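You operate a simulated robot arm through the tools that you are given. There is no shell and no other tool. Be economical: measure what you need, move in short steps, check, and stop when the job is done.

You are at the controls of a simulated robot arm. One attempt, no reset.

Task
Make a stirred lime tea in the green cup, filled to its line.
Fine: juice of the lime in the press; cup on the small green tray; stir with the stirrer, back in its pot.

The check looks at the end state, three seconds after you hand in, the way a careful person would. Anything else that was tipped, shoved, dropped, spilled or broken makes it a failure.

Robot
A 7-joint arm with a two-finger parallel gripper, fixed in place. Base frame: the origin is at the foot of the arm, x ahead of it, y to its left, z up; the work surface is at about z = 0.66. Units: m, degrees, N and s.
With the tool pointing down near the work surface it reaches from about 0.12 to 0.66 m from the base axis. Its first joint turns from -66.0 to 66.0 degrees. Payload 2.4 kg.
The tool frame sits at the grasp point between the pads (the TCP): z along the fingers, y along the line on which they close. The tips reach 0.03 m beyond it. Largest opening 0.094 m; finger width 0.028, thickness 0.01; the body of the gripper, 0.05 by 0.096 m, starts 0.055 m behind the TCP.
Orientation is that of the tool frame in the base frame, as a unit quaternion [x, y, z, w]. With the fingers straight down and closing along the base's y, the tool's x points along the base's -x, its y along +y and its z along -z.

Tools
- The arm moves only by the tool arm_command. Its argument "series" is a list of rows, each a list of 7 numbers: the shift along the tool's x, y, z in mm, then the turn, a rotation vector about the tool's x, y, z in degrees, then the gripper command, from -1 (shut) to 1 (fully open), values between in proportion. In form: [[tx, ty, tz, rx, ry, rz, claw], ...]. A call has 1 to 12 rows; each row is the pose to reach, as a shift and turn from the pose commanded when the call began, along the tool's axes at that moment. A row lasts 0.2 s, in which the tool goes at most 0.05 m and 8.6 degrees; a call with a longer step from one row to the next is refused whole, and so is a gripper value outside its range. Where a pose cannot be reached the arm comes as near as it can. A force on the tool above 90 N (or 10 N above the force at the start of the call, whichever is more), or a blocked arm, ends the call early, and 0.2 s more pass. Each finger travels about 0.153 m/s and halts on what it meets, pressing with about 35 N; the grip force reading is that of the motor and also rises with nothing between the fingers. The clock runs only during rows and for 0.2 s after the last one: add rows that repeat a pose to give the fingers time. It gives the time, the measured TCP pose, the force on the tool (base axes), the opening and the grip force at its end, in the units of the frame above (readings bear some noise), and new pictures: "show" is both (left out), scene, wrist or none.
- Cameras (640 x 400 px; columns grow to the right, rows downward): "scene" is fixed at [0.0029, 0.464, 1.4495]; the picture's right is [-0.95, -0.32, 0.00], its down [-0.17, 0.49, -0.86] and it looks along [0.28, -0.81, -0.52] (base axes); focal length 348 px, centre (320, 200). "wrist" rides on the gripper at [-0.037, 0, -0.058] in the tool frame; the picture's right is [0.00, -1.00, 0.00], its down [0.97, 0.00, -0.24] and it looks along [0.24, 0.00, 0.97] (tool axes); focal length 218 px, centre (320, 200).
- locate(camera, pixels): there is no depth. For up to 12 entries [column, row, z] of the newest picture of that camera ("zoom" is the newest enlarged one), the place [x, y] in the base frame at which the ray of that pixel passes the height z, good to about 0.002 m, but the place of the scene camera against the robot may be out by one fixed shift of up to 0.012 m in any direction. It takes no simulated time.
- close_up(camera, box): a new picture of the part [left, top, right, bottom] of that camera's present view, enlarged. It takes no simulated time.
- close_job(): hands the job in; it is judged then, once.

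Work in short steps. Measure before you move; look again where a grasp or a placing could have gone wrong, and mend it. You have 80 turns and 120 pictures in all, those below and enlarged ones among them. Open the gripper and draw the arm clear of the work before you hand the job in, unless the task says otherwise; then end with one line.

The tools are called after "Call:" as name(argument=value, ...) on one line, values as JSON. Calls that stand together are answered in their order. arm_command: Moves the arm, as the interface text tells. Its arguments: {"type":"object","properties":{"series":{"type":"array","items":{"type":"array","items":{"type":"number"}}},"show":{"type":"string","enum":["both","scene","wrist","none"]}},"required":["series"]} The other tools are called the same way: locate (camera, pixels) gives the place at which the rays of pixels pass given heights; close_up (camera, box) takes an enlarged picture of a part of a camera's view; close_job () hands the job in.

At the start:

```text
t: 0.0
position: [0.3293, -0.2, 1.096]
orientation: [0.001, 1.0, -0.001, 0.0]
contact_force: [0.7, 0.0, 0.6]
grip_width: 0.0937
grip_force: 0.1
```

scene: 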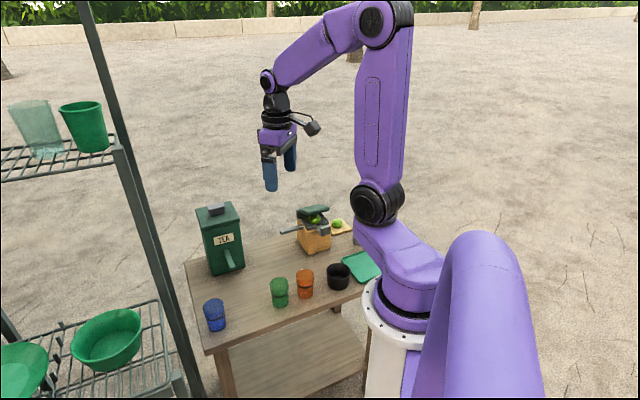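
wrist: 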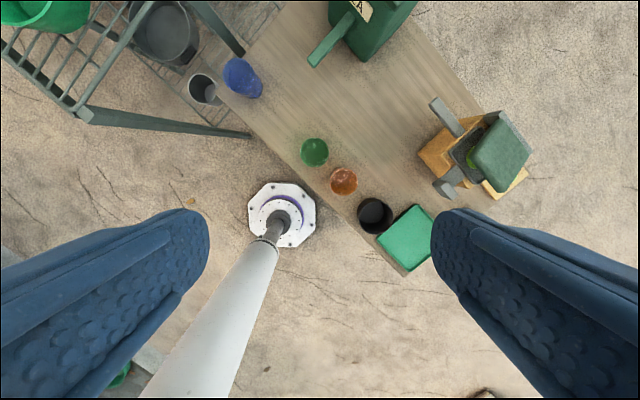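

I see a table with a tea dispenser (scene 222,235), cups, a press (315,230), a tray (362,266) and a black pot (339,276). I'll enlarge these areas first.

Call:
close_up(camera="scene", box=[180, 190, 400, 340])

Call:
close_up(camera="wrist", box=[400, 80, 560, 220])

Call:
close_up(camera="scene", box=[280, 195, 390, 300])

Call:
close_up(camera="wrist", box=[160, 0, 460, 280])

```text
2.67 times, centred on (290, 265) of scene
```

zoom: 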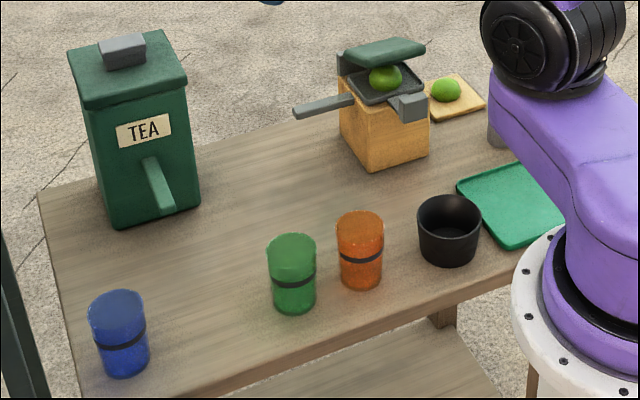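

```text
2.86 times, centred on (480, 150) of wrist
```

zoom: 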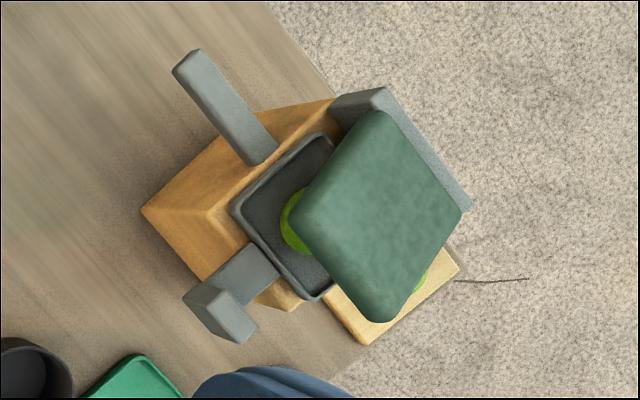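

```text
3.81 times, centred on (335, 248) of scene
```

zoom: 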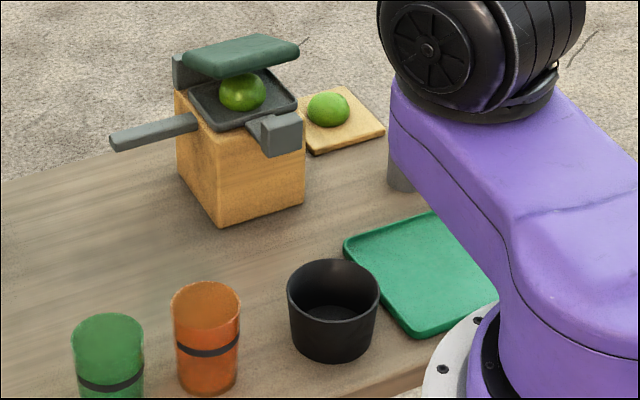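

```text
1.43 times, centred on (310, 140) of wrist
```

zoom: 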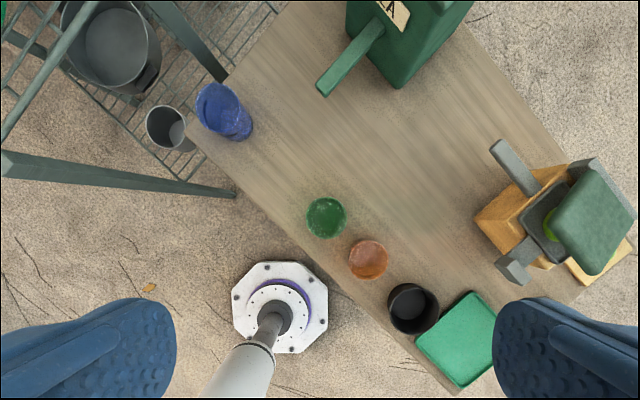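

I can't see a stirrer yet. I'll measure the main objects on the table and enlarge the blue cup and the black pot.

Call:
locate(camera="wrist", pixels=[[314, 152, 0.75], [343, 181, 0.75], [374, 216, 0.74], [408, 237, 0.67], [242, 78, 0.75], [318, 60, 0.75], [500, 150, 0.85], [445, 185, 0.78], [240, 145, 0.66], [410, 275, 0.66]])

Call:
close_up(camera="wrist", box=[180, 40, 300, 115])

Call:
close_up(camera="wrist", box=[290, 130, 450, 280])

```text
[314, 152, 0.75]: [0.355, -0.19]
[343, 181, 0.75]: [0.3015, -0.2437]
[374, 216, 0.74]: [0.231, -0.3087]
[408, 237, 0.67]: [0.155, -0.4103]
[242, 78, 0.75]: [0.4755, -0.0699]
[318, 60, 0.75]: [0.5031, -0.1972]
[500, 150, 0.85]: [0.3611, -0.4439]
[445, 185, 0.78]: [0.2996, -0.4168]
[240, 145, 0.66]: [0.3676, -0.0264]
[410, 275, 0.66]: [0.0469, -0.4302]
```

```text
5.33 times, centred on (240, 78) of wrist
```

zoom: 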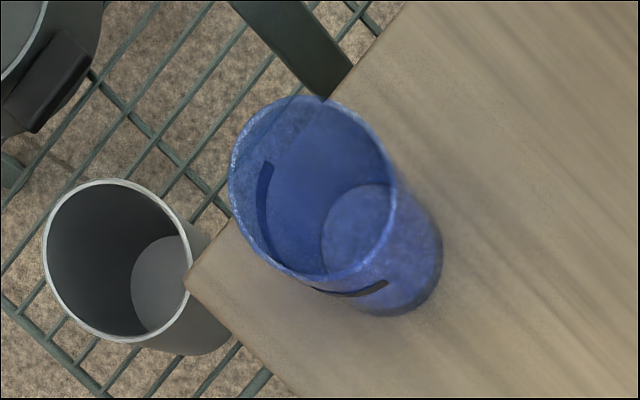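

```text
2.67 times, centred on (370, 205) of wrist
```

zoom: 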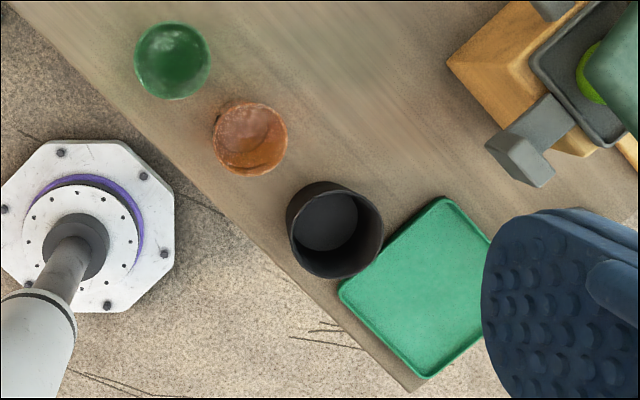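

The pot looks empty and the stirrer may be hidden behind the right finger or the arm. I'll move about 0.18 m toward -y, staying high, to look at the right-hand end of the table.

Call:
arm_command(series=[[0, -45, 0, 0, 0, 0, 1], [0, -90, 0, 0, 0, 0, 1], [0, -135, 0, 0, 0, 0, 1], [0, -180, 0, 0, 0, 0, 1], [0, -180, 0, 0, 0, 0, 1]])

```text
t: 1.2
position: [0.33, -0.3815, 1.0963]
orientation: [-0.001, 1.0, 0.0, 0.0]
contact_force: [0.2, -1.3, 0.4]
grip_width: 0.0938
grip_force: 0.0
```

scene: 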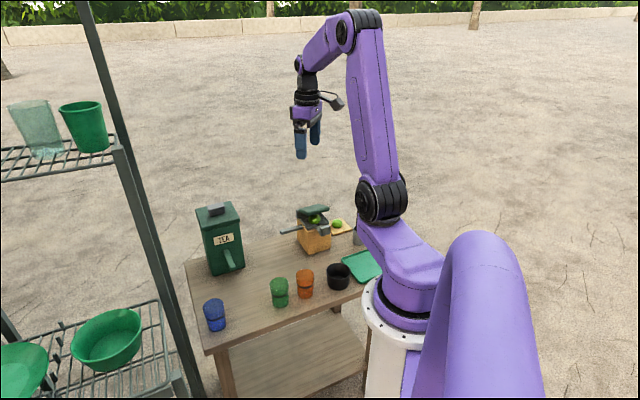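
wrist: 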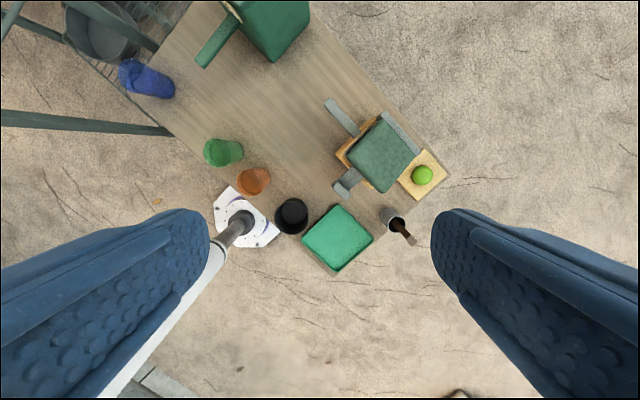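

The stirrer pot shows at wrist (393,218), with a brown stirrer sticking out toward (410,240). I'll enlarge and measure it.

Call:
close_up(camera="wrist", box=[270, 80, 470, 280])

Call:
close_up(camera="wrist", box=[370, 195, 430, 255])

Call:
locate(camera="wrist", pixels=[[386, 226, 0.66], [393, 218, 0.74], [412, 243, 0.82], [337, 238, 0.667], [342, 205, 0.667], [374, 239, 0.667], [338, 271, 0.667], [302, 238, 0.667], [292, 217, 0.74], [223, 152, 0.75], [253, 181, 0.75], [422, 175, 0.68]])

Call:
locate(camera="wrist", pixels=[[331, 100, 0.8], [356, 135, 0.8], [343, 192, 0.8], [352, 175, 0.8], [378, 153, 0.85], [384, 115, 0.85], [417, 153, 0.85], [205, 60, 0.75], [235, 15, 0.75], [275, 60, 0.66], [270, 62, 0.66]])

```text
2.00 times, centred on (370, 180) of wrist
```

zoom: 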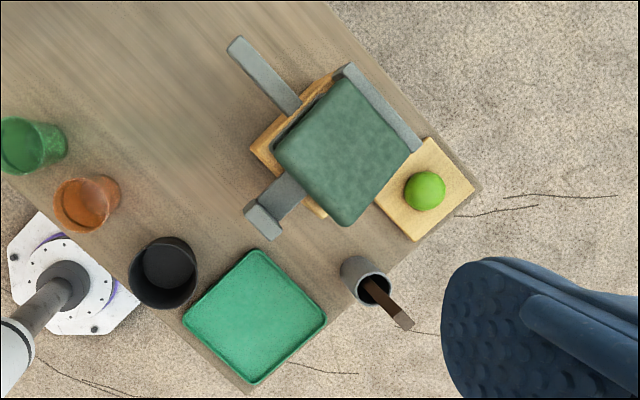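

```text
6.67 times, centred on (400, 225) of wrist
```

zoom: 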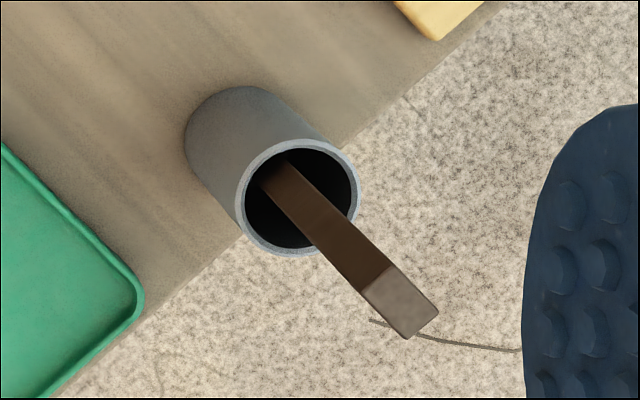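

```text
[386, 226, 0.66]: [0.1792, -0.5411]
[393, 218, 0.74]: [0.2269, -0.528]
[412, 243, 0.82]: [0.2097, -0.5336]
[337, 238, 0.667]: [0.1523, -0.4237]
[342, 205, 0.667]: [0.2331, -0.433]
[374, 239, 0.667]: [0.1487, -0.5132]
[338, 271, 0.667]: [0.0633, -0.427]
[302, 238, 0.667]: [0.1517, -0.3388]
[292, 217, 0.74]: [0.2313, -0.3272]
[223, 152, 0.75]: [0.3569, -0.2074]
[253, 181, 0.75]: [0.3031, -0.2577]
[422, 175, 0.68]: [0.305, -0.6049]
```

```text
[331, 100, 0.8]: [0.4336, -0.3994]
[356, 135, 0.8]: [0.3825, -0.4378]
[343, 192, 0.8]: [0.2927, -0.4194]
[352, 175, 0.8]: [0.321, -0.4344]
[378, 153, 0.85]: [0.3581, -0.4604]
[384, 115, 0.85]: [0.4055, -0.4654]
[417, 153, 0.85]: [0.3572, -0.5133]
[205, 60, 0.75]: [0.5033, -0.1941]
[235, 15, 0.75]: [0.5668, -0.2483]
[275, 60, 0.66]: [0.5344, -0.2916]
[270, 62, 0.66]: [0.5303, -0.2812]
```

Next I'll look closely at the press and the tea box to work out how they operate.

Call:
close_up(camera="scene", box=[275, 195, 355, 260])

Call:
close_up(camera="scene", box=[190, 195, 260, 280])

Call:
close_up(camera="scene", box=[260, 255, 355, 315])

```text
6.15 times, centred on (315, 228) of scene
```

zoom: 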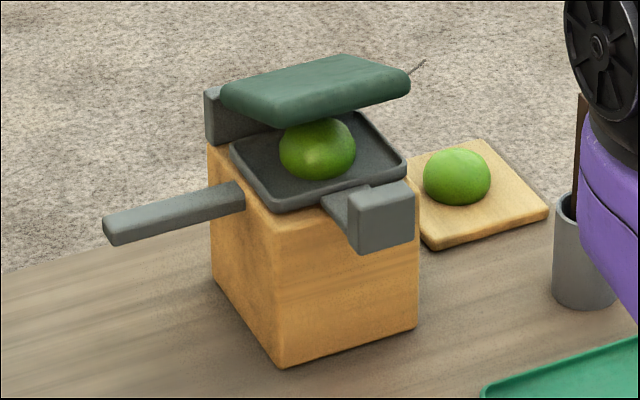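

```text
4.71 times, centred on (225, 238) of scene
```

zoom: 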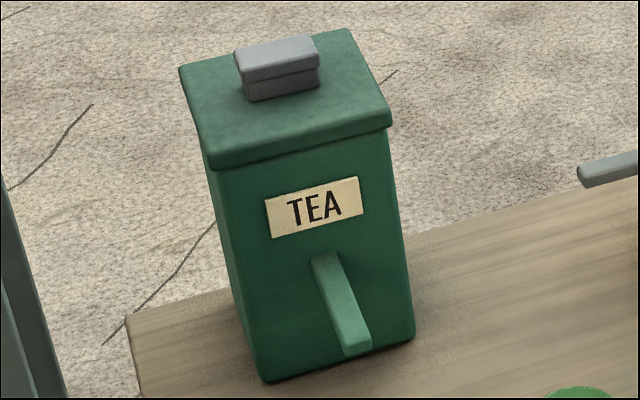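

```text
6.67 times, centred on (308, 285) of scene
```

zoom: 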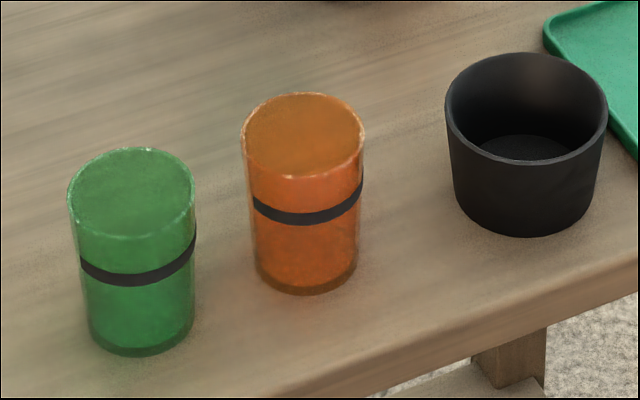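

The press has a lid over the lime, a long bar on its left and a block at its front. I'll tilt the tool to look at it obliquely from the robot side.

Call:
arm_command(series=[[22, 17, 18, 4, -7, 0, 1], [44, 34, 36, 8, -14, 0, 1], [66, 51, 54, 12, -21, 0, 1], [88, 68, 72, 16, -28, 0, 1], [110, 85, 90, 20, -35, 0, 1], [130, 100, 108, 24, -42, 0, 1], [130, 100, 108, 24, -42, 0, 1]], show="wrist")

```text
t: 2.8
position: [0.4381, -0.1879, 1.0089]
orientation: [-0.317, 0.856, -0.066, 0.403]
contact_force: [-1.7, 1.5, -0.3]
grip_width: 0.0943
grip_force: 0.1
out of reach, approached as far as the arm can: row 4, 5, 6, 7
```

wrist: 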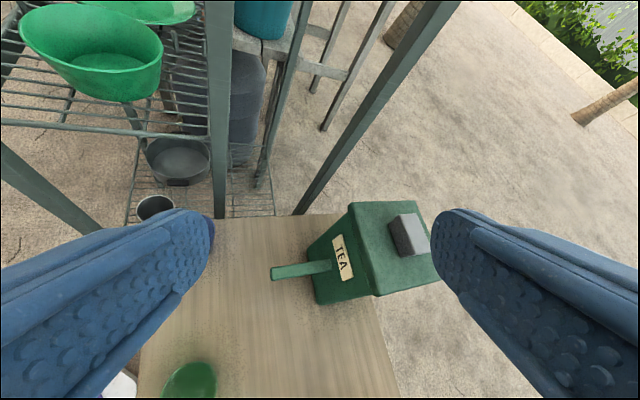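

The arm couldn't reach that tilted pose. I'll undo the tilt to get back to the vertical orientation.

Call:
arm_command(series=[[-25, -19, 8, -4, 7, 0, 1], [-51, -38, 17, -8, 14, 0, 1], [-76, -57, 25, -12, 21, 0, 1], [-102, -76, 33, -16, 28, 0, 1], [-127, -95, 42, -20, 35, 0, 1], [-153, -113, 50, -24, 42, 0, 1], [-153, -113, 50, -24, 42, 0, 1]], show="none")

```text
t: 4.4
position: [0.3354, -0.3952, 1.118]
orientation: [0.002, 1.0, 0.0, -0.001]
contact_force: [0.7, -0.2, -0.1]
grip_width: 0.094
grip_force: 0.0
```

Back to vertical. I'll yaw the tool -60° and come down on the tea-box side of the press, so the wrist camera sees the press obliquely.

Call:
arm_command(series=[[-12, 14, 17, 0, 0, -8.5, 1], [-24, 28, 34, 0, 0, -17, 1], [-36, 42, 51, 0, 0, -25.5, 1], [-48, 56, 68, 0, 0, -34, 1], [-60, 70, 85, 0, 0, -42.5, 1], [-72, 84, 100, 0, 0, -51, 1], [-85, 95, 118, 0, 0, -59.5, 1], [-85, 95, 118, 0, 0, -59.5, 1]], show="wrist")

```text
t: 6.2
position: [0.4199, -0.3011, 1.0]
orientation: [-0.496, 0.868, -0.001, 0.0]
contact_force: [1.0, -0.2, -0.3]
grip_width: 0.0941
grip_force: 0.0
```

wrist: 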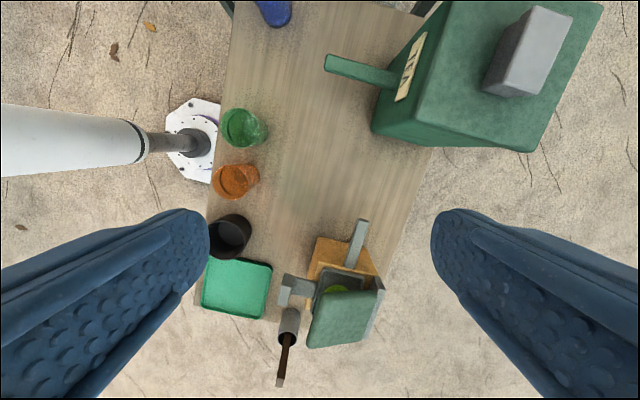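

Good view. I'll enlarge the press, the tea box and the cups.

Call:
close_up(camera="wrist", box=[265, 205, 405, 360])

Call:
close_up(camera="wrist", box=[310, 0, 610, 160])

Call:
close_up(camera="wrist", box=[200, 90, 300, 205])

```text
2.58 times, centred on (335, 282) of wrist
```

zoom: 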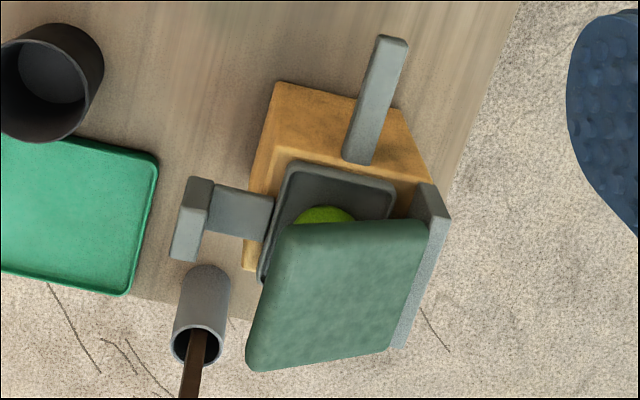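

```text
2.13 times, centred on (460, 80) of wrist
```

zoom: 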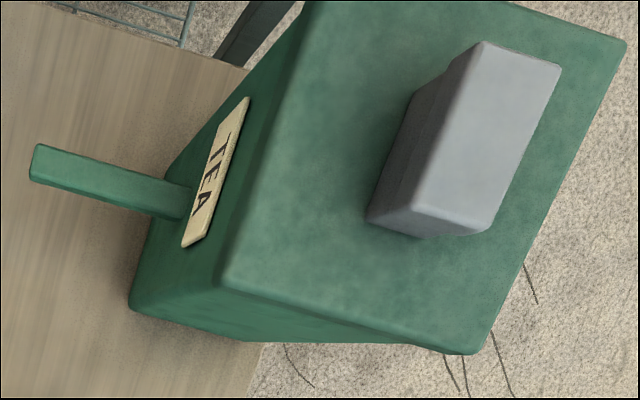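

```text
3.48 times, centred on (250, 148) of wrist
```

zoom: 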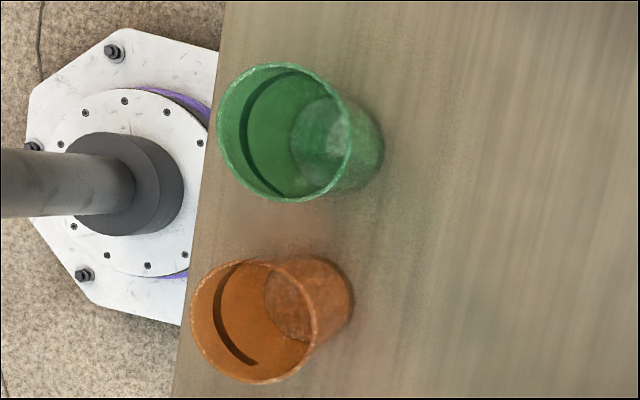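

The cups are empty. To find the heights of the bar, block, lid and tea spout, I'll measure their points at two heights in this view and triangulate against the earlier one.

Call:
locate(camera="wrist", pixels=[[363, 221, 0.8], [363, 221, 0.75], [351, 265, 0.8], [351, 265, 0.75], [285, 289, 0.8], [285, 289, 0.75], [327, 62, 0.8], [327, 62, 0.7], [318, 320, 0.85], [318, 320, 0.8]])

Call:
locate(camera="scene", pixels=[[280, 231, 0.8], [280, 231, 0.75], [302, 226, 0.8], [302, 226, 0.75], [326, 230, 0.8], [326, 230, 0.75], [230, 268, 0.75], [230, 268, 0.7], [209, 245, 0.66], [185, 263, 0.66], [311, 254, 0.66]])

```text
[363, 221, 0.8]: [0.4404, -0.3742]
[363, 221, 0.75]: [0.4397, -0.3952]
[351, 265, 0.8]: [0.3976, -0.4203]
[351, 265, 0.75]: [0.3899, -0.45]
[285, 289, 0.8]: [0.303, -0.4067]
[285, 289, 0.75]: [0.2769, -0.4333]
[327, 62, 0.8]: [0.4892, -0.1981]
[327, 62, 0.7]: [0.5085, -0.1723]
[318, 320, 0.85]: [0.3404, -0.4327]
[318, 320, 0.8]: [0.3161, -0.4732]
```

```text
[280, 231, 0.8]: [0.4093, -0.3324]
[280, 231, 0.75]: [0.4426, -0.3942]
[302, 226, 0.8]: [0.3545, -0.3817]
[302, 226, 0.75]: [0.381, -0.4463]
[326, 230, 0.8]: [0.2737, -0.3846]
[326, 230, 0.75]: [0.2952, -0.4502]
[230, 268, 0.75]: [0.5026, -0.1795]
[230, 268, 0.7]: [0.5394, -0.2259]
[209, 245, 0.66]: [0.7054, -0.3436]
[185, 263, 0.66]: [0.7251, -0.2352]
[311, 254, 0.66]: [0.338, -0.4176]
```

Triangulation puts the press bar sloping down from about 0.76 to 0.735, so it is the juice spout. The T-handle is at about 0.77 and the cup rim at about 0.728. I'll move above the green cup at yaw -45 for a precise look.

Call:
arm_command(series=[[-12, 23, 26, 0, 0, 3, 1], [-25, 45, 52, 0, 0, 6, 1], [-37, 68, 78, 0, 0, 9, 1], [-50, 90, 104, 0, 0, 12, 1], [-62, 113, 130, 0, 0, 14.5, 1], [-62, 113, 130, 0, 0, 14.5, 1]], show="both")

```text
t: 7.6
position: [0.3542, -0.1904, 0.8706]
orientation: [-0.383, 0.924, -0.001, 0.0]
contact_force: [-0.8, 0.6, 0.1]
grip_width: 0.0941
grip_force: 0.1
```

scene: 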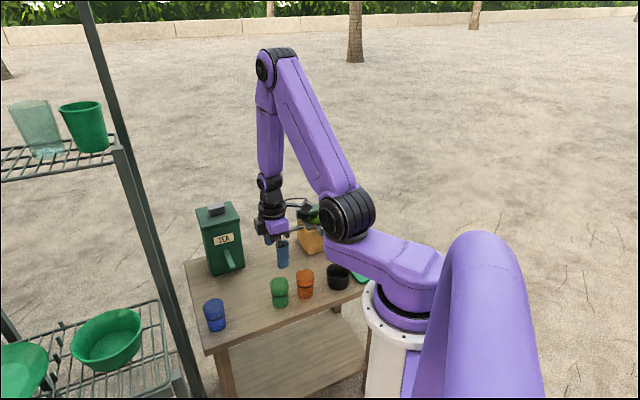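
wrist: 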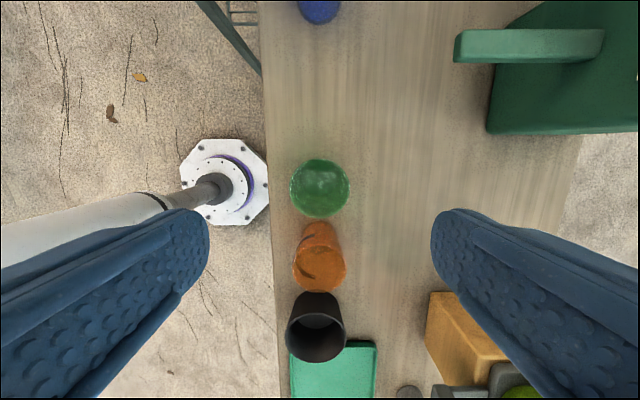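

The table is now aligned with the picture and the green cup is at (320,187). I'll zoom in for exact edges.

Call:
close_up(camera="wrist", box=[270, 140, 370, 300])

Call:
locate(camera="wrist", pixels=[[290, 187, 0.728], [350, 187, 0.728], [320, 158, 0.728], [320, 217, 0.728], [320, 187, 0.728], [457, 47, 0.73], [457, 30, 0.73], [320, 187, 0.66]])

```text
2.50 times, centred on (320, 220) of wrist
```

zoom: 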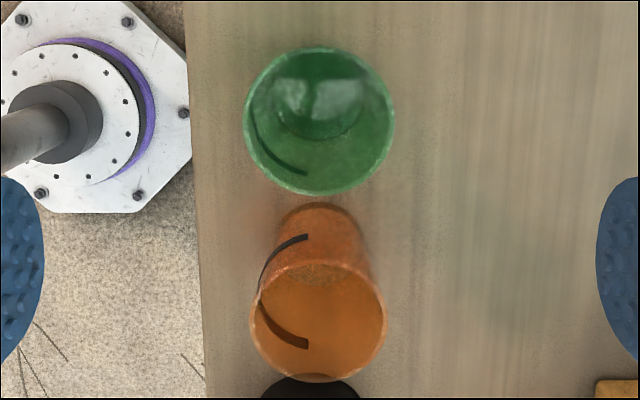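

```text
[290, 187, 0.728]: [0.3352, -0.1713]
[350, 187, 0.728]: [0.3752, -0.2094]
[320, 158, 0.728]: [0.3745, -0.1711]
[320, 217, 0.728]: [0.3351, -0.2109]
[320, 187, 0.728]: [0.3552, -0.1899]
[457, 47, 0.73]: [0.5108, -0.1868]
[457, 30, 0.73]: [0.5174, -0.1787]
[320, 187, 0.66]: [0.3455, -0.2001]
```

The cup is centred at (0.355,-0.190) with a diameter of 0.055. I'll descend to z≈0.705 with the fingers open.

Call:
arm_command(series=[[-1, 0, 40, 0, 0, 0, 1], [-1, 0, 80, 0, 0, 0, 1], [-1, 0, 120, 0, 0, 0, 1], [-1, 0, 150, 0, 0, 0, 1], [-1, 0, 165, 0, 0, 0, 1], [-1, 0, 165, 0, 0, 0, 1]], show="both")

```text
t: 9.0
position: [0.3552, -0.1883, 0.7045]
orientation: [-0.382, 0.924, -0.001, -0.001]
contact_force: [0.4, 0.4, 0.2]
grip_width: 0.0942
grip_force: 0.2
```

scene: 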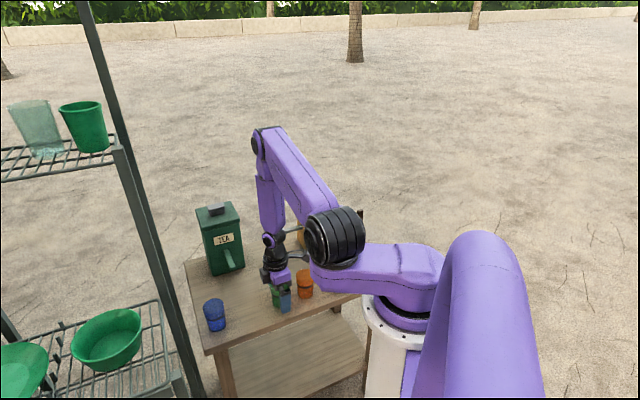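
wrist: 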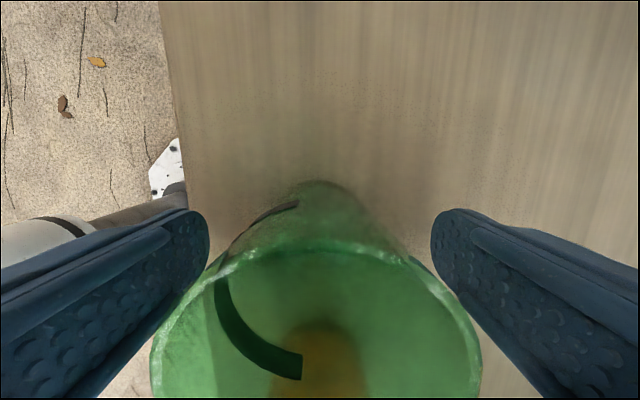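

The fingers straddle the cup (rim columns 150–480). I'll close gently.

Call:
arm_command(series=[[3, 0, 165, 0, 0, 0, 0.5], [3, 0, 165, 0, 0, 0, 0.2], [3, 0, 165, 0, 0, 0, 0.0], [3, 0, 165, 0, 0, 0, -0.1], [3, 0, 165, 0, 0, 0, -0.1]], show="wrist")

```text
refused: row 1 steps farther than a row can; nothing moved
```

That call was refused because rows are relative to the current pose. I'll correct the offsets.

Call:
arm_command(series=[[3, 0, 0, 0, 0, 0, 0.5], [3, 0, 0, 0, 0, 0, 0.2], [3, 0, 0, 0, 0, 0, 0.0], [3, 0, 0, 0, 0, 0, -0.1], [3, 0, 0, 0, 0, 0, -0.1]], show="wrist")

```text
t: 10.2
position: [0.3557, -0.1928, 0.7048]
orientation: [-0.383, 0.924, -0.001, -0.001]
contact_force: [-0.5, -0.6, -0.4]
grip_width: 0.0525
grip_force: 34.7
```

wrist: 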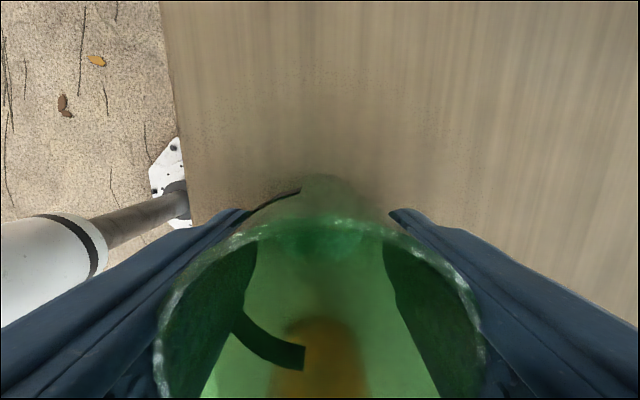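

The cup is held (0.0525 wide, 34.7 N). I'll lift it 0.12 m, then calibrate the scene camera from the known held position before placing it under the spout.

Call:
arm_command(series=[[0, 0, -10, 0, 0, 0, -0.1], [0, 0, -40, 0, 0, 0, -0.1], [0, 0, -80, 0, 0, 0, -0.1], [0, 0, -120, 0, 0, 0, -0.1], [0, 0, -120, 0, 0, 0, -0.1]], show="both")

Call:
close_up(camera="scene", box=[240, 200, 340, 300])

```text
t: 11.4
position: [0.3537, -0.1903, 0.8239]
orientation: [-0.381, 0.925, -0.002, -0.001]
contact_force: [0.4, -0.7, -0.1]
grip_width: 0.0527
grip_force: 35.0
```

scene: 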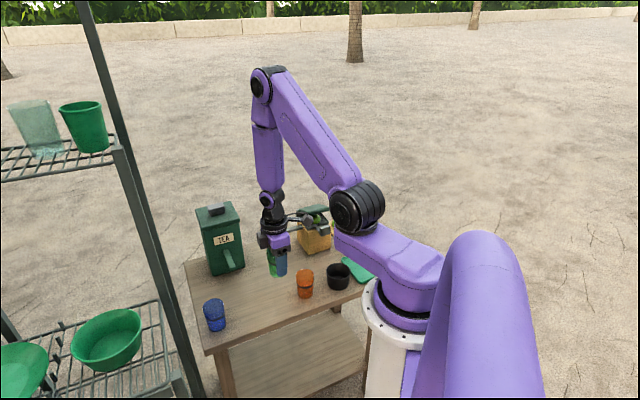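
wrist: 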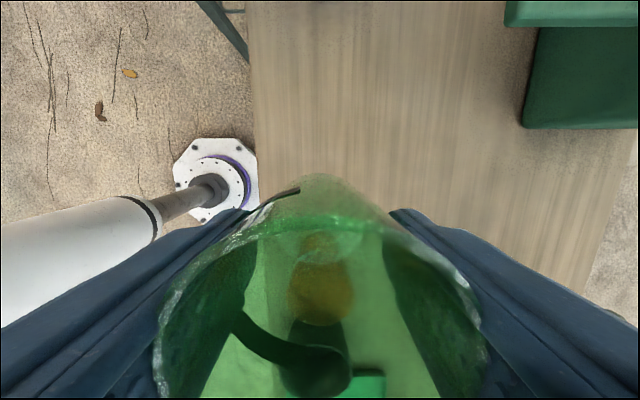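

```text
4.00 times, centred on (290, 250) of scene
```

zoom: 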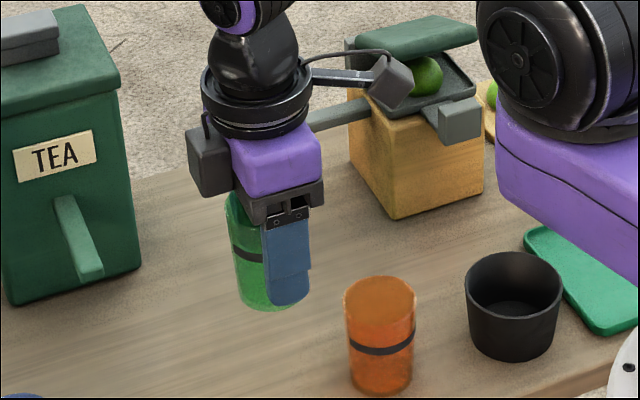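

A cube-shaped appendage sits on the tool's +x side (zoom 390,80). I need its offset, because it could hit the press lid when the tool's +x faces the press.

Call:
locate(camera="scene", pixels=[[307, 224, 0.98], [307, 224, 0.95], [307, 224, 0.92], [307, 224, 0.9], [268, 248, 0.851], [276, 322, 0.66], [305, 277, 0.728], [305, 296, 0.66]])

Call:
close_up(camera="scene", box=[250, 180, 340, 240])

```text
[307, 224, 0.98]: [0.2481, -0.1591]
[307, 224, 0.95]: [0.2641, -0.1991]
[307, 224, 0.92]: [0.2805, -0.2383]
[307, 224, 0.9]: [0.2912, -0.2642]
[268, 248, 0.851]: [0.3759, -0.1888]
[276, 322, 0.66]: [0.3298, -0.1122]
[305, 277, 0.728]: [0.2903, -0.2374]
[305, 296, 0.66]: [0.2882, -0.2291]
```

```text
6.67 times, centred on (295, 210) of scene
```

zoom: 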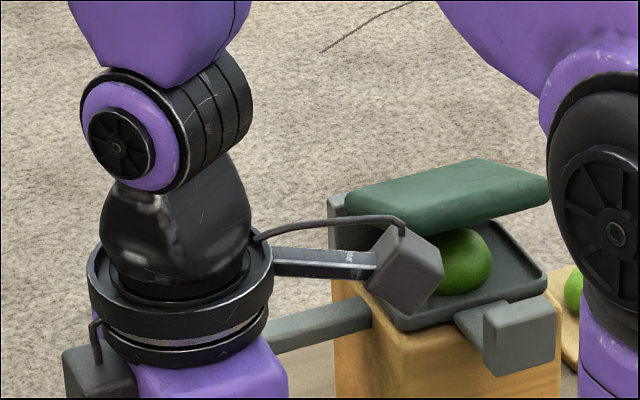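

Scene shift is about (+0.011,-0.008). The cube sits about +83 mm in tool x and 80 mm above the TCP, so a vertical grasp would hit the lid. I'll set the cup down outside the spout tip at (0.488,-0.357) first, then regrasp with a tilt.

Call:
arm_command(series=[[4, -42, 0, 0, 0, 0, -0.1], [9, -84, 0, 0, 0, 0, -0.1], [14, -126, 0, 0, 0, 0, -0.1], [18, -168, 0, 0, 0, 0, -0.1], [22, -211, 0, 0, 0, 0, -0.1], [22, -211, 40, 0, 0, 0, -0.1], [22, -211, 80, 0, 0, 0, -0.1], [22, -211, 80, 0, 0, 0, -0.1]], show="both")

Call:
close_up(camera="scene", box=[225, 190, 345, 290])

```text
t: 13.2
position: [0.4867, -0.3574, 0.7444]
orientation: [-0.383, 0.924, 0.0, -0.001]
contact_force: [-0.3, 0.1, -0.8]
grip_width: 0.0528
grip_force: 34.8
```

scene: 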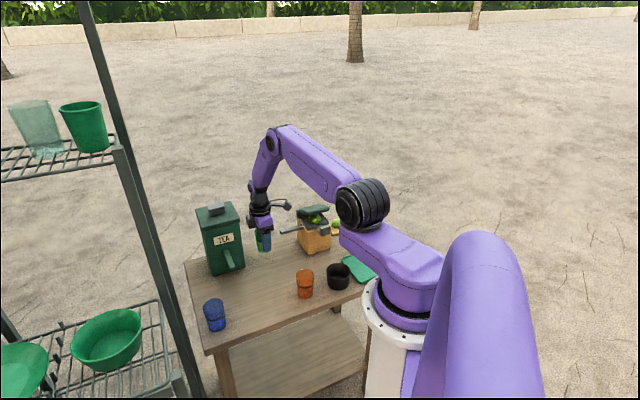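
wrist: 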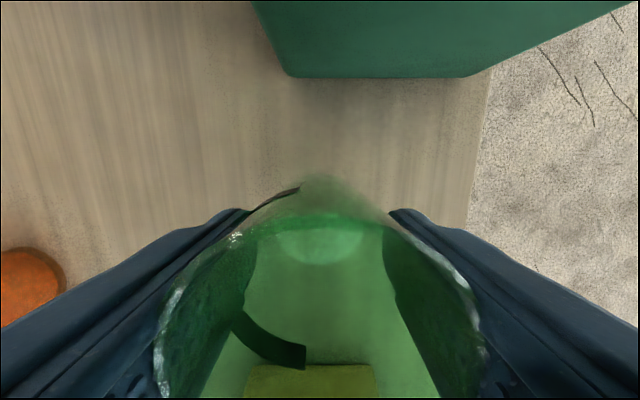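

```text
4.00 times, centred on (285, 240) of scene
```

zoom: 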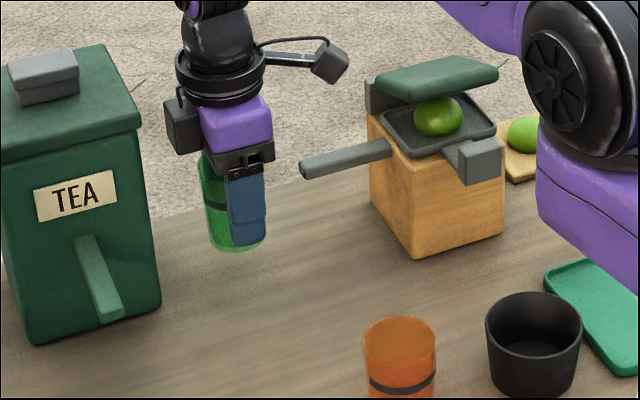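

The cup is clear of everything. I'll lower it the last 39 mm, release, then rise straight up a little to inspect the spout.

Call:
arm_command(series=[[0, 0, 20, 0, 0, 0, -0.1], [0, 0, 36, 0, 0, 0, -0.1], [0, 0, 39, 0, 0, 0, -0.1], [0, 0, 39, 0, 0, 0, 0.3], [0, 0, 39, 0, 0, 0, 0.8], [0, 0, 39, 0, 0, 0, 0.8], [0, 0, 0, 0, 0, 0, 0.8], [0, 0, -40, 0, 0, 0, 0.8], [0, 0, -85, 0, 0, 0, 0.8], [0, 0, -85, 0, 0, 0, 0.8]], show="both")

Call:
close_up(camera="wrist", box=[200, 150, 440, 400])

Call:
close_up(camera="scene", box=[240, 200, 340, 270])

```text
t: 15.4
position: [0.487, -0.3571, 0.8326]
orientation: [-0.382, 0.924, 0.0, -0.001]
contact_force: [0.4, -0.2, 0.4]
grip_width: 0.0844
grip_force: 0.1
```

scene: 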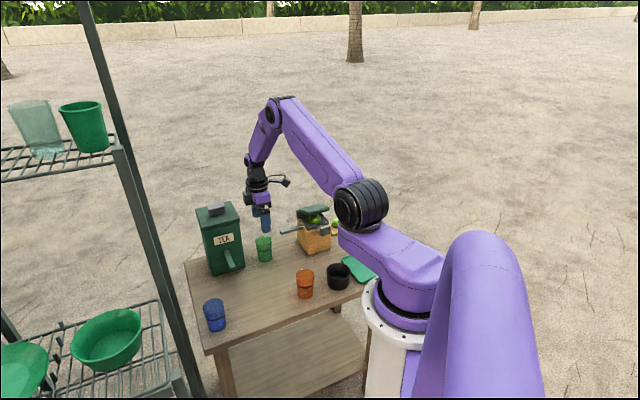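
wrist: 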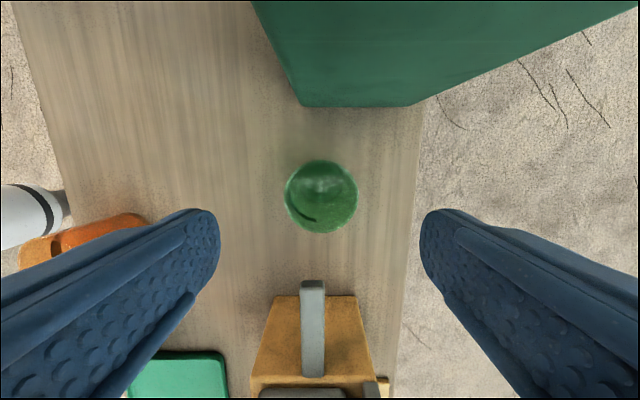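

```text
1.60 times, centred on (320, 275) of wrist
```

zoom: 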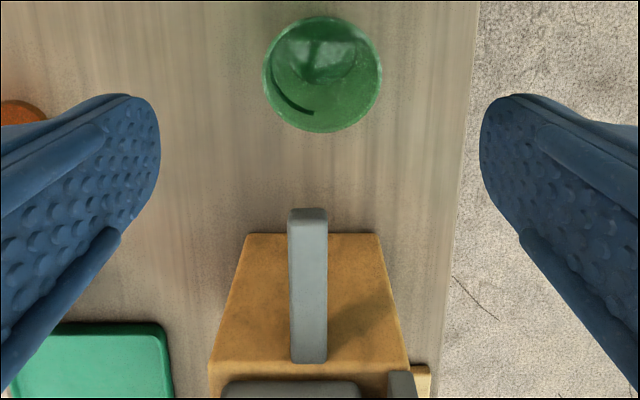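

```text
5.71 times, centred on (290, 235) of scene
```

zoom: 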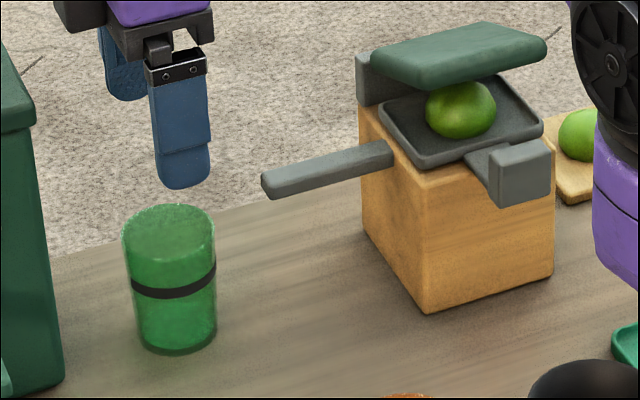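

A clear view of spout and cup. I'll locate the tip, root and cup rim here to triangulate more precisely.

Call:
locate(camera="wrist", pixels=[[313, 281, 0.76], [313, 281, 0.74], [313, 376, 0.77], [313, 376, 0.75], [321, 196, 0.731], [275, 296, 0.66], [356, 296, 0.66], [284, 376, 0.76]])

Call:
locate(camera="scene", pixels=[[263.4, 238.5, 0.731], [264.6, 260, 0.66], [280, 231.5, 0.74], [280, 231.5, 0.76], [302, 226.5, 0.76]])

```text
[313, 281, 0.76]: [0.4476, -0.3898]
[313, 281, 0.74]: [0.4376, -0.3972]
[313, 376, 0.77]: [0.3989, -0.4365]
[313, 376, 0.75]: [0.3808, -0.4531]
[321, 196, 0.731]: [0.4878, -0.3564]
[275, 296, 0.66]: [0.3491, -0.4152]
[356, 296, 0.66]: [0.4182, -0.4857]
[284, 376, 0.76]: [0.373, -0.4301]
```

```text
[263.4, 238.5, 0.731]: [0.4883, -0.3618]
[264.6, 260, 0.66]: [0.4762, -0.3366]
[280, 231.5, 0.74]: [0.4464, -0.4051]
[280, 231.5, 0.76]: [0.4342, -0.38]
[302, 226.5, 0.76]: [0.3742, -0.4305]
```

Spout tip top is about z=0.749 at (0.442,-0.394), so its underside is about 0.735 and the rim at 0.73 just passes. Grasping at yaw -7° keeps fingers clear of the spout and the cube clear of the lid. I'll rotate +38° and descend to regrasp.

Call:
arm_command(series=[[0, 0, 0, 0, 0, 8, 0.8], [0, 0, 0, 0, 0, 16, 0.8], [0, 0, 0, 0, 0, 24, 0.8], [0, 0, 0, 0, 0, 32, 0.8], [0, 0, 30, 0, 0, 38, 0.8], [0, 0, 70, 0, 0, 38, 0.8], [0, 0, 110, 0, 0, 38, 0.8], [0, 0, 122, 0, 0, 38, 0.8], [0, 0, 122, 0, 0, 38, 0.8]], show="both")

Call:
close_up(camera="scene", box=[225, 190, 345, 290])

```text
t: 17.4
position: [0.4855, -0.3571, 0.7097]
orientation: [-0.061, 0.998, -0.002, 0.0]
contact_force: [0.4, -0.5, -0.4]
grip_width: 0.0843
grip_force: 0.1
```

scene: 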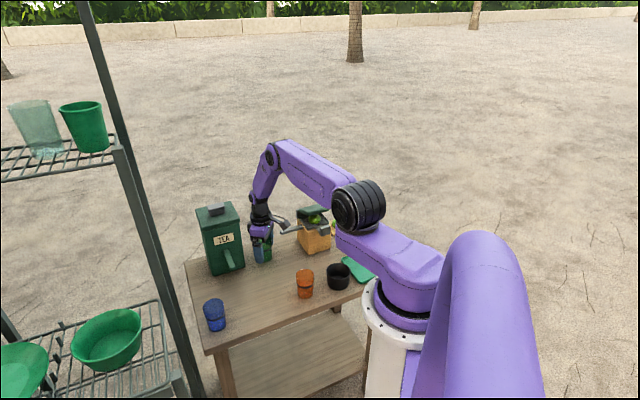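
wrist: 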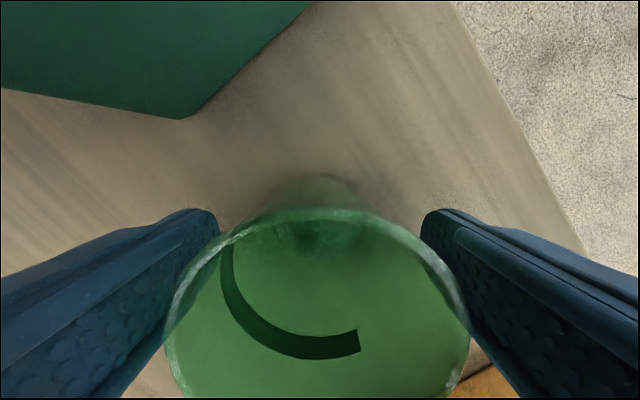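

```text
4.00 times, centred on (285, 240) of scene
```

zoom: 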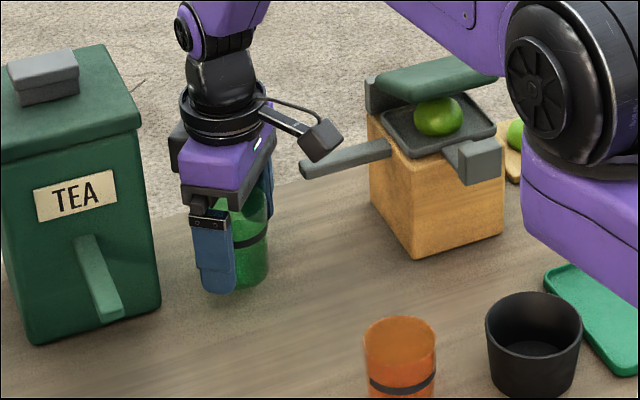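

The cup lies between the fingers. I'll close, lift 1 mm, move 60% of the way toward the spout tip, and look.

Call:
arm_command(series=[[0, 0, 0, 0, 0, 0, 0.3], [0, 0, 0, 0, 0, 0, 0.0], [0, 0, 0, 0, 0, 0, -0.1], [0, 0, 0, 0, 0, 0, -0.1], [0, 0, -1, 0, 0, 0, -0.1], [12, -7, -1, 0, 0, 0, -0.1], [24, -15, -1, 0, 0, 0, -0.1], [24, -15, -1, 0, 0, 0, -0.1]], show="both")

Call:
close_up(camera="scene", box=[240, 200, 330, 275])

```text
t: 19.2
position: [0.4666, -0.3733, 0.7093]
orientation: [-0.061, 0.998, 0.0, 0.001]
contact_force: [-0.4, 0.4, -1.0]
grip_width: 0.0533
grip_force: 34.9
```

scene: 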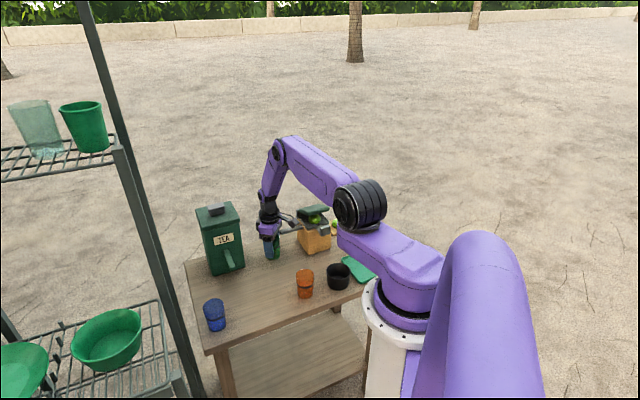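
wrist: 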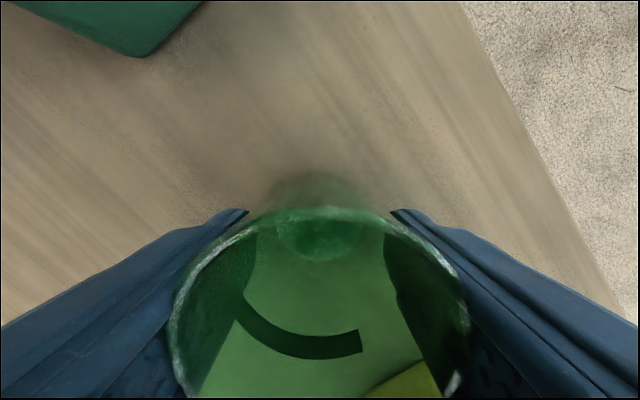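

```text
5.33 times, centred on (285, 238) of scene
```

zoom: 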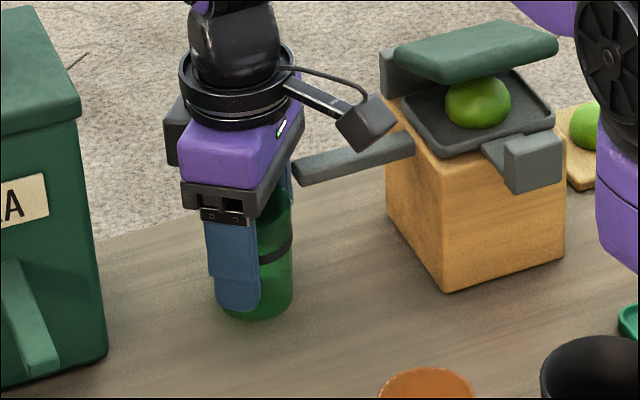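

Clear so far; the spout tip is just at the rim. I'll continue the remaining 17/10 mm.

Call:
arm_command(series=[[8, -5, 0, 0, 0, 0, -0.1], [17, -10, 0, 0, 0, 0, -0.1], [17, -10, 0, 0, 0, 0, -0.1]], show="both")

Call:
close_up(camera="scene", box=[240, 200, 330, 275])

```text
t: 20.0
position: [0.4486, -0.3863, 0.7101]
orientation: [-0.06, 0.998, 0.0, 0.0]
contact_force: [-0.1, 0.4, 0.0]
grip_width: 0.0534
grip_force: 35.0
```

scene: 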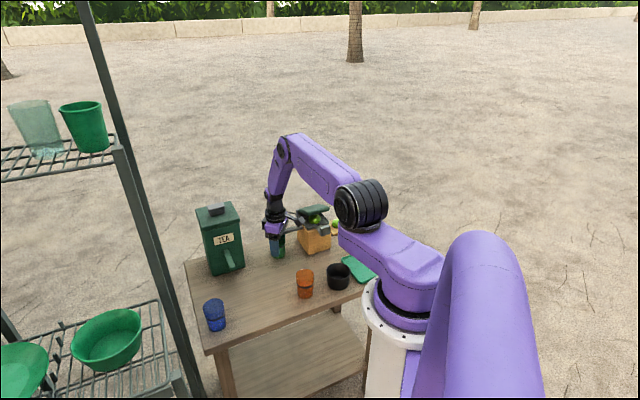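
wrist: 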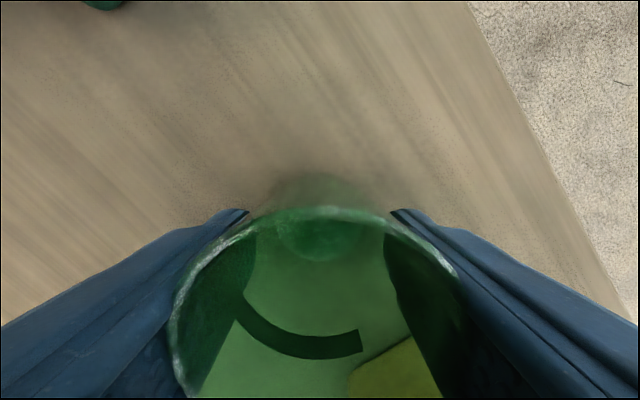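

```text
5.33 times, centred on (285, 238) of scene
```

zoom: 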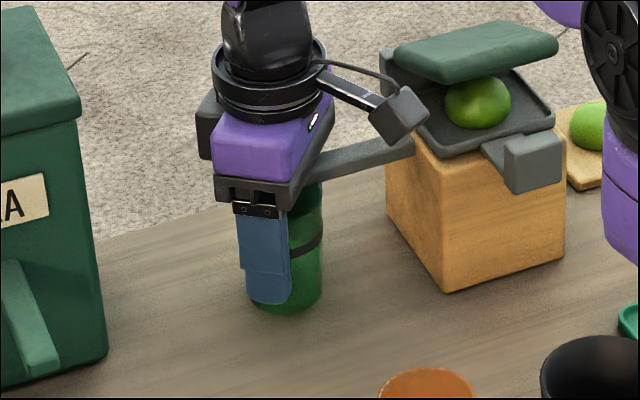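

The cup is under the spout tip with no contact. I'll lower 1 mm, release and retract straight up.

Call:
arm_command(series=[[0, 0, 1, 0, 0, 0, -0.1], [0, 0, 1, 0, 0, 0, 0.3], [0, 0, 1, 0, 0, 0, 0.7], [0, 0, 1, 0, 0, 0, 0.7], [0, 0, -40, 0, 0, 0, 0.7], [0, 0, -85, 0, 0, 0, 0.7], [0, 0, -130, 0, 0, 0, 0.7], [0, 0, -170, 0, 0, 0, 0.7], [0, 0, -170, 0, 0, 0, 0.7]], show="both")

Call:
close_up(camera="wrist", box=[260, 150, 420, 400])

Call:
close_up(camera="scene", box=[250, 200, 340, 275])

```text
t: 22.0
position: [0.4477, -0.3871, 0.881]
orientation: [-0.061, 0.998, 0.0, 0.001]
contact_force: [-0.4, -0.1, -1.3]
grip_width: 0.0802
grip_force: 0.1
```

scene: 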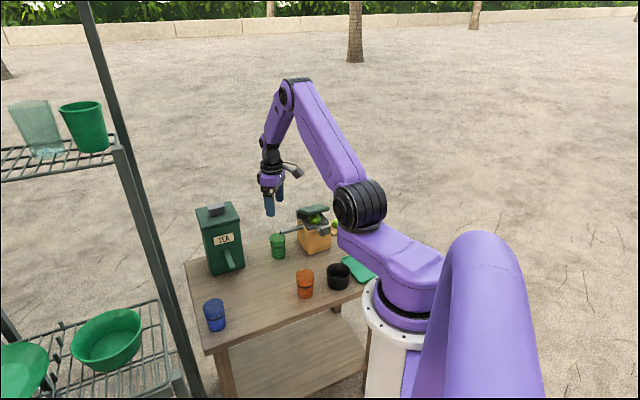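
wrist: 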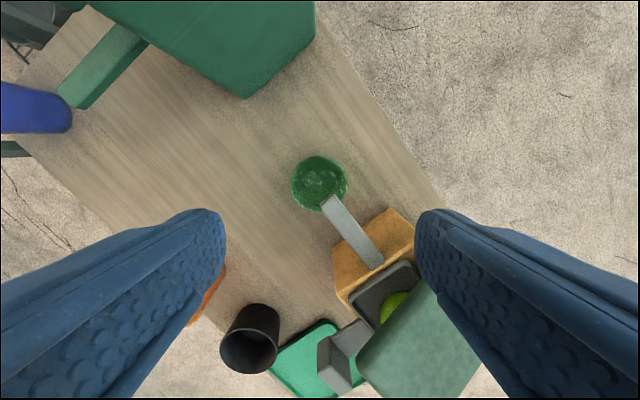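

```text
1.60 times, centred on (340, 275) of wrist
```

zoom: 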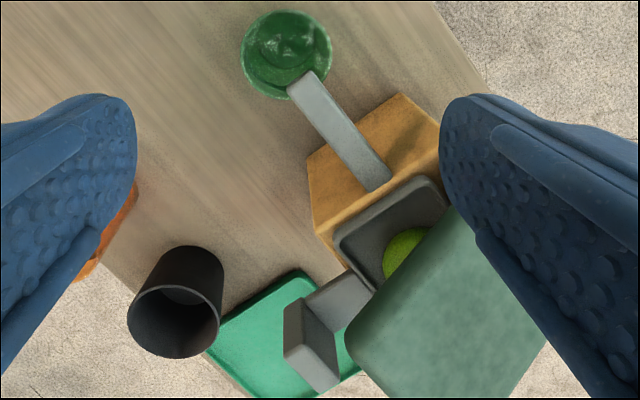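

```text
5.33 times, centred on (295, 238) of scene
```

zoom: 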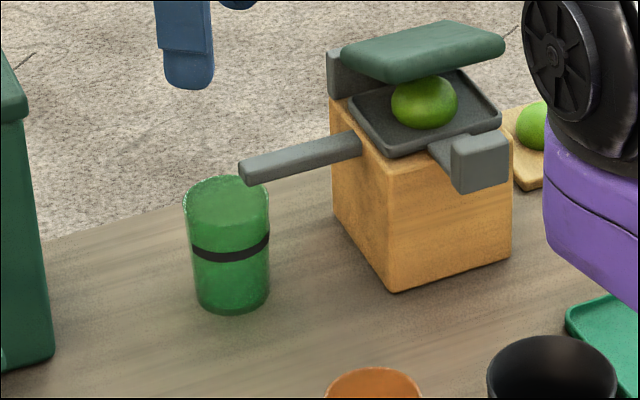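

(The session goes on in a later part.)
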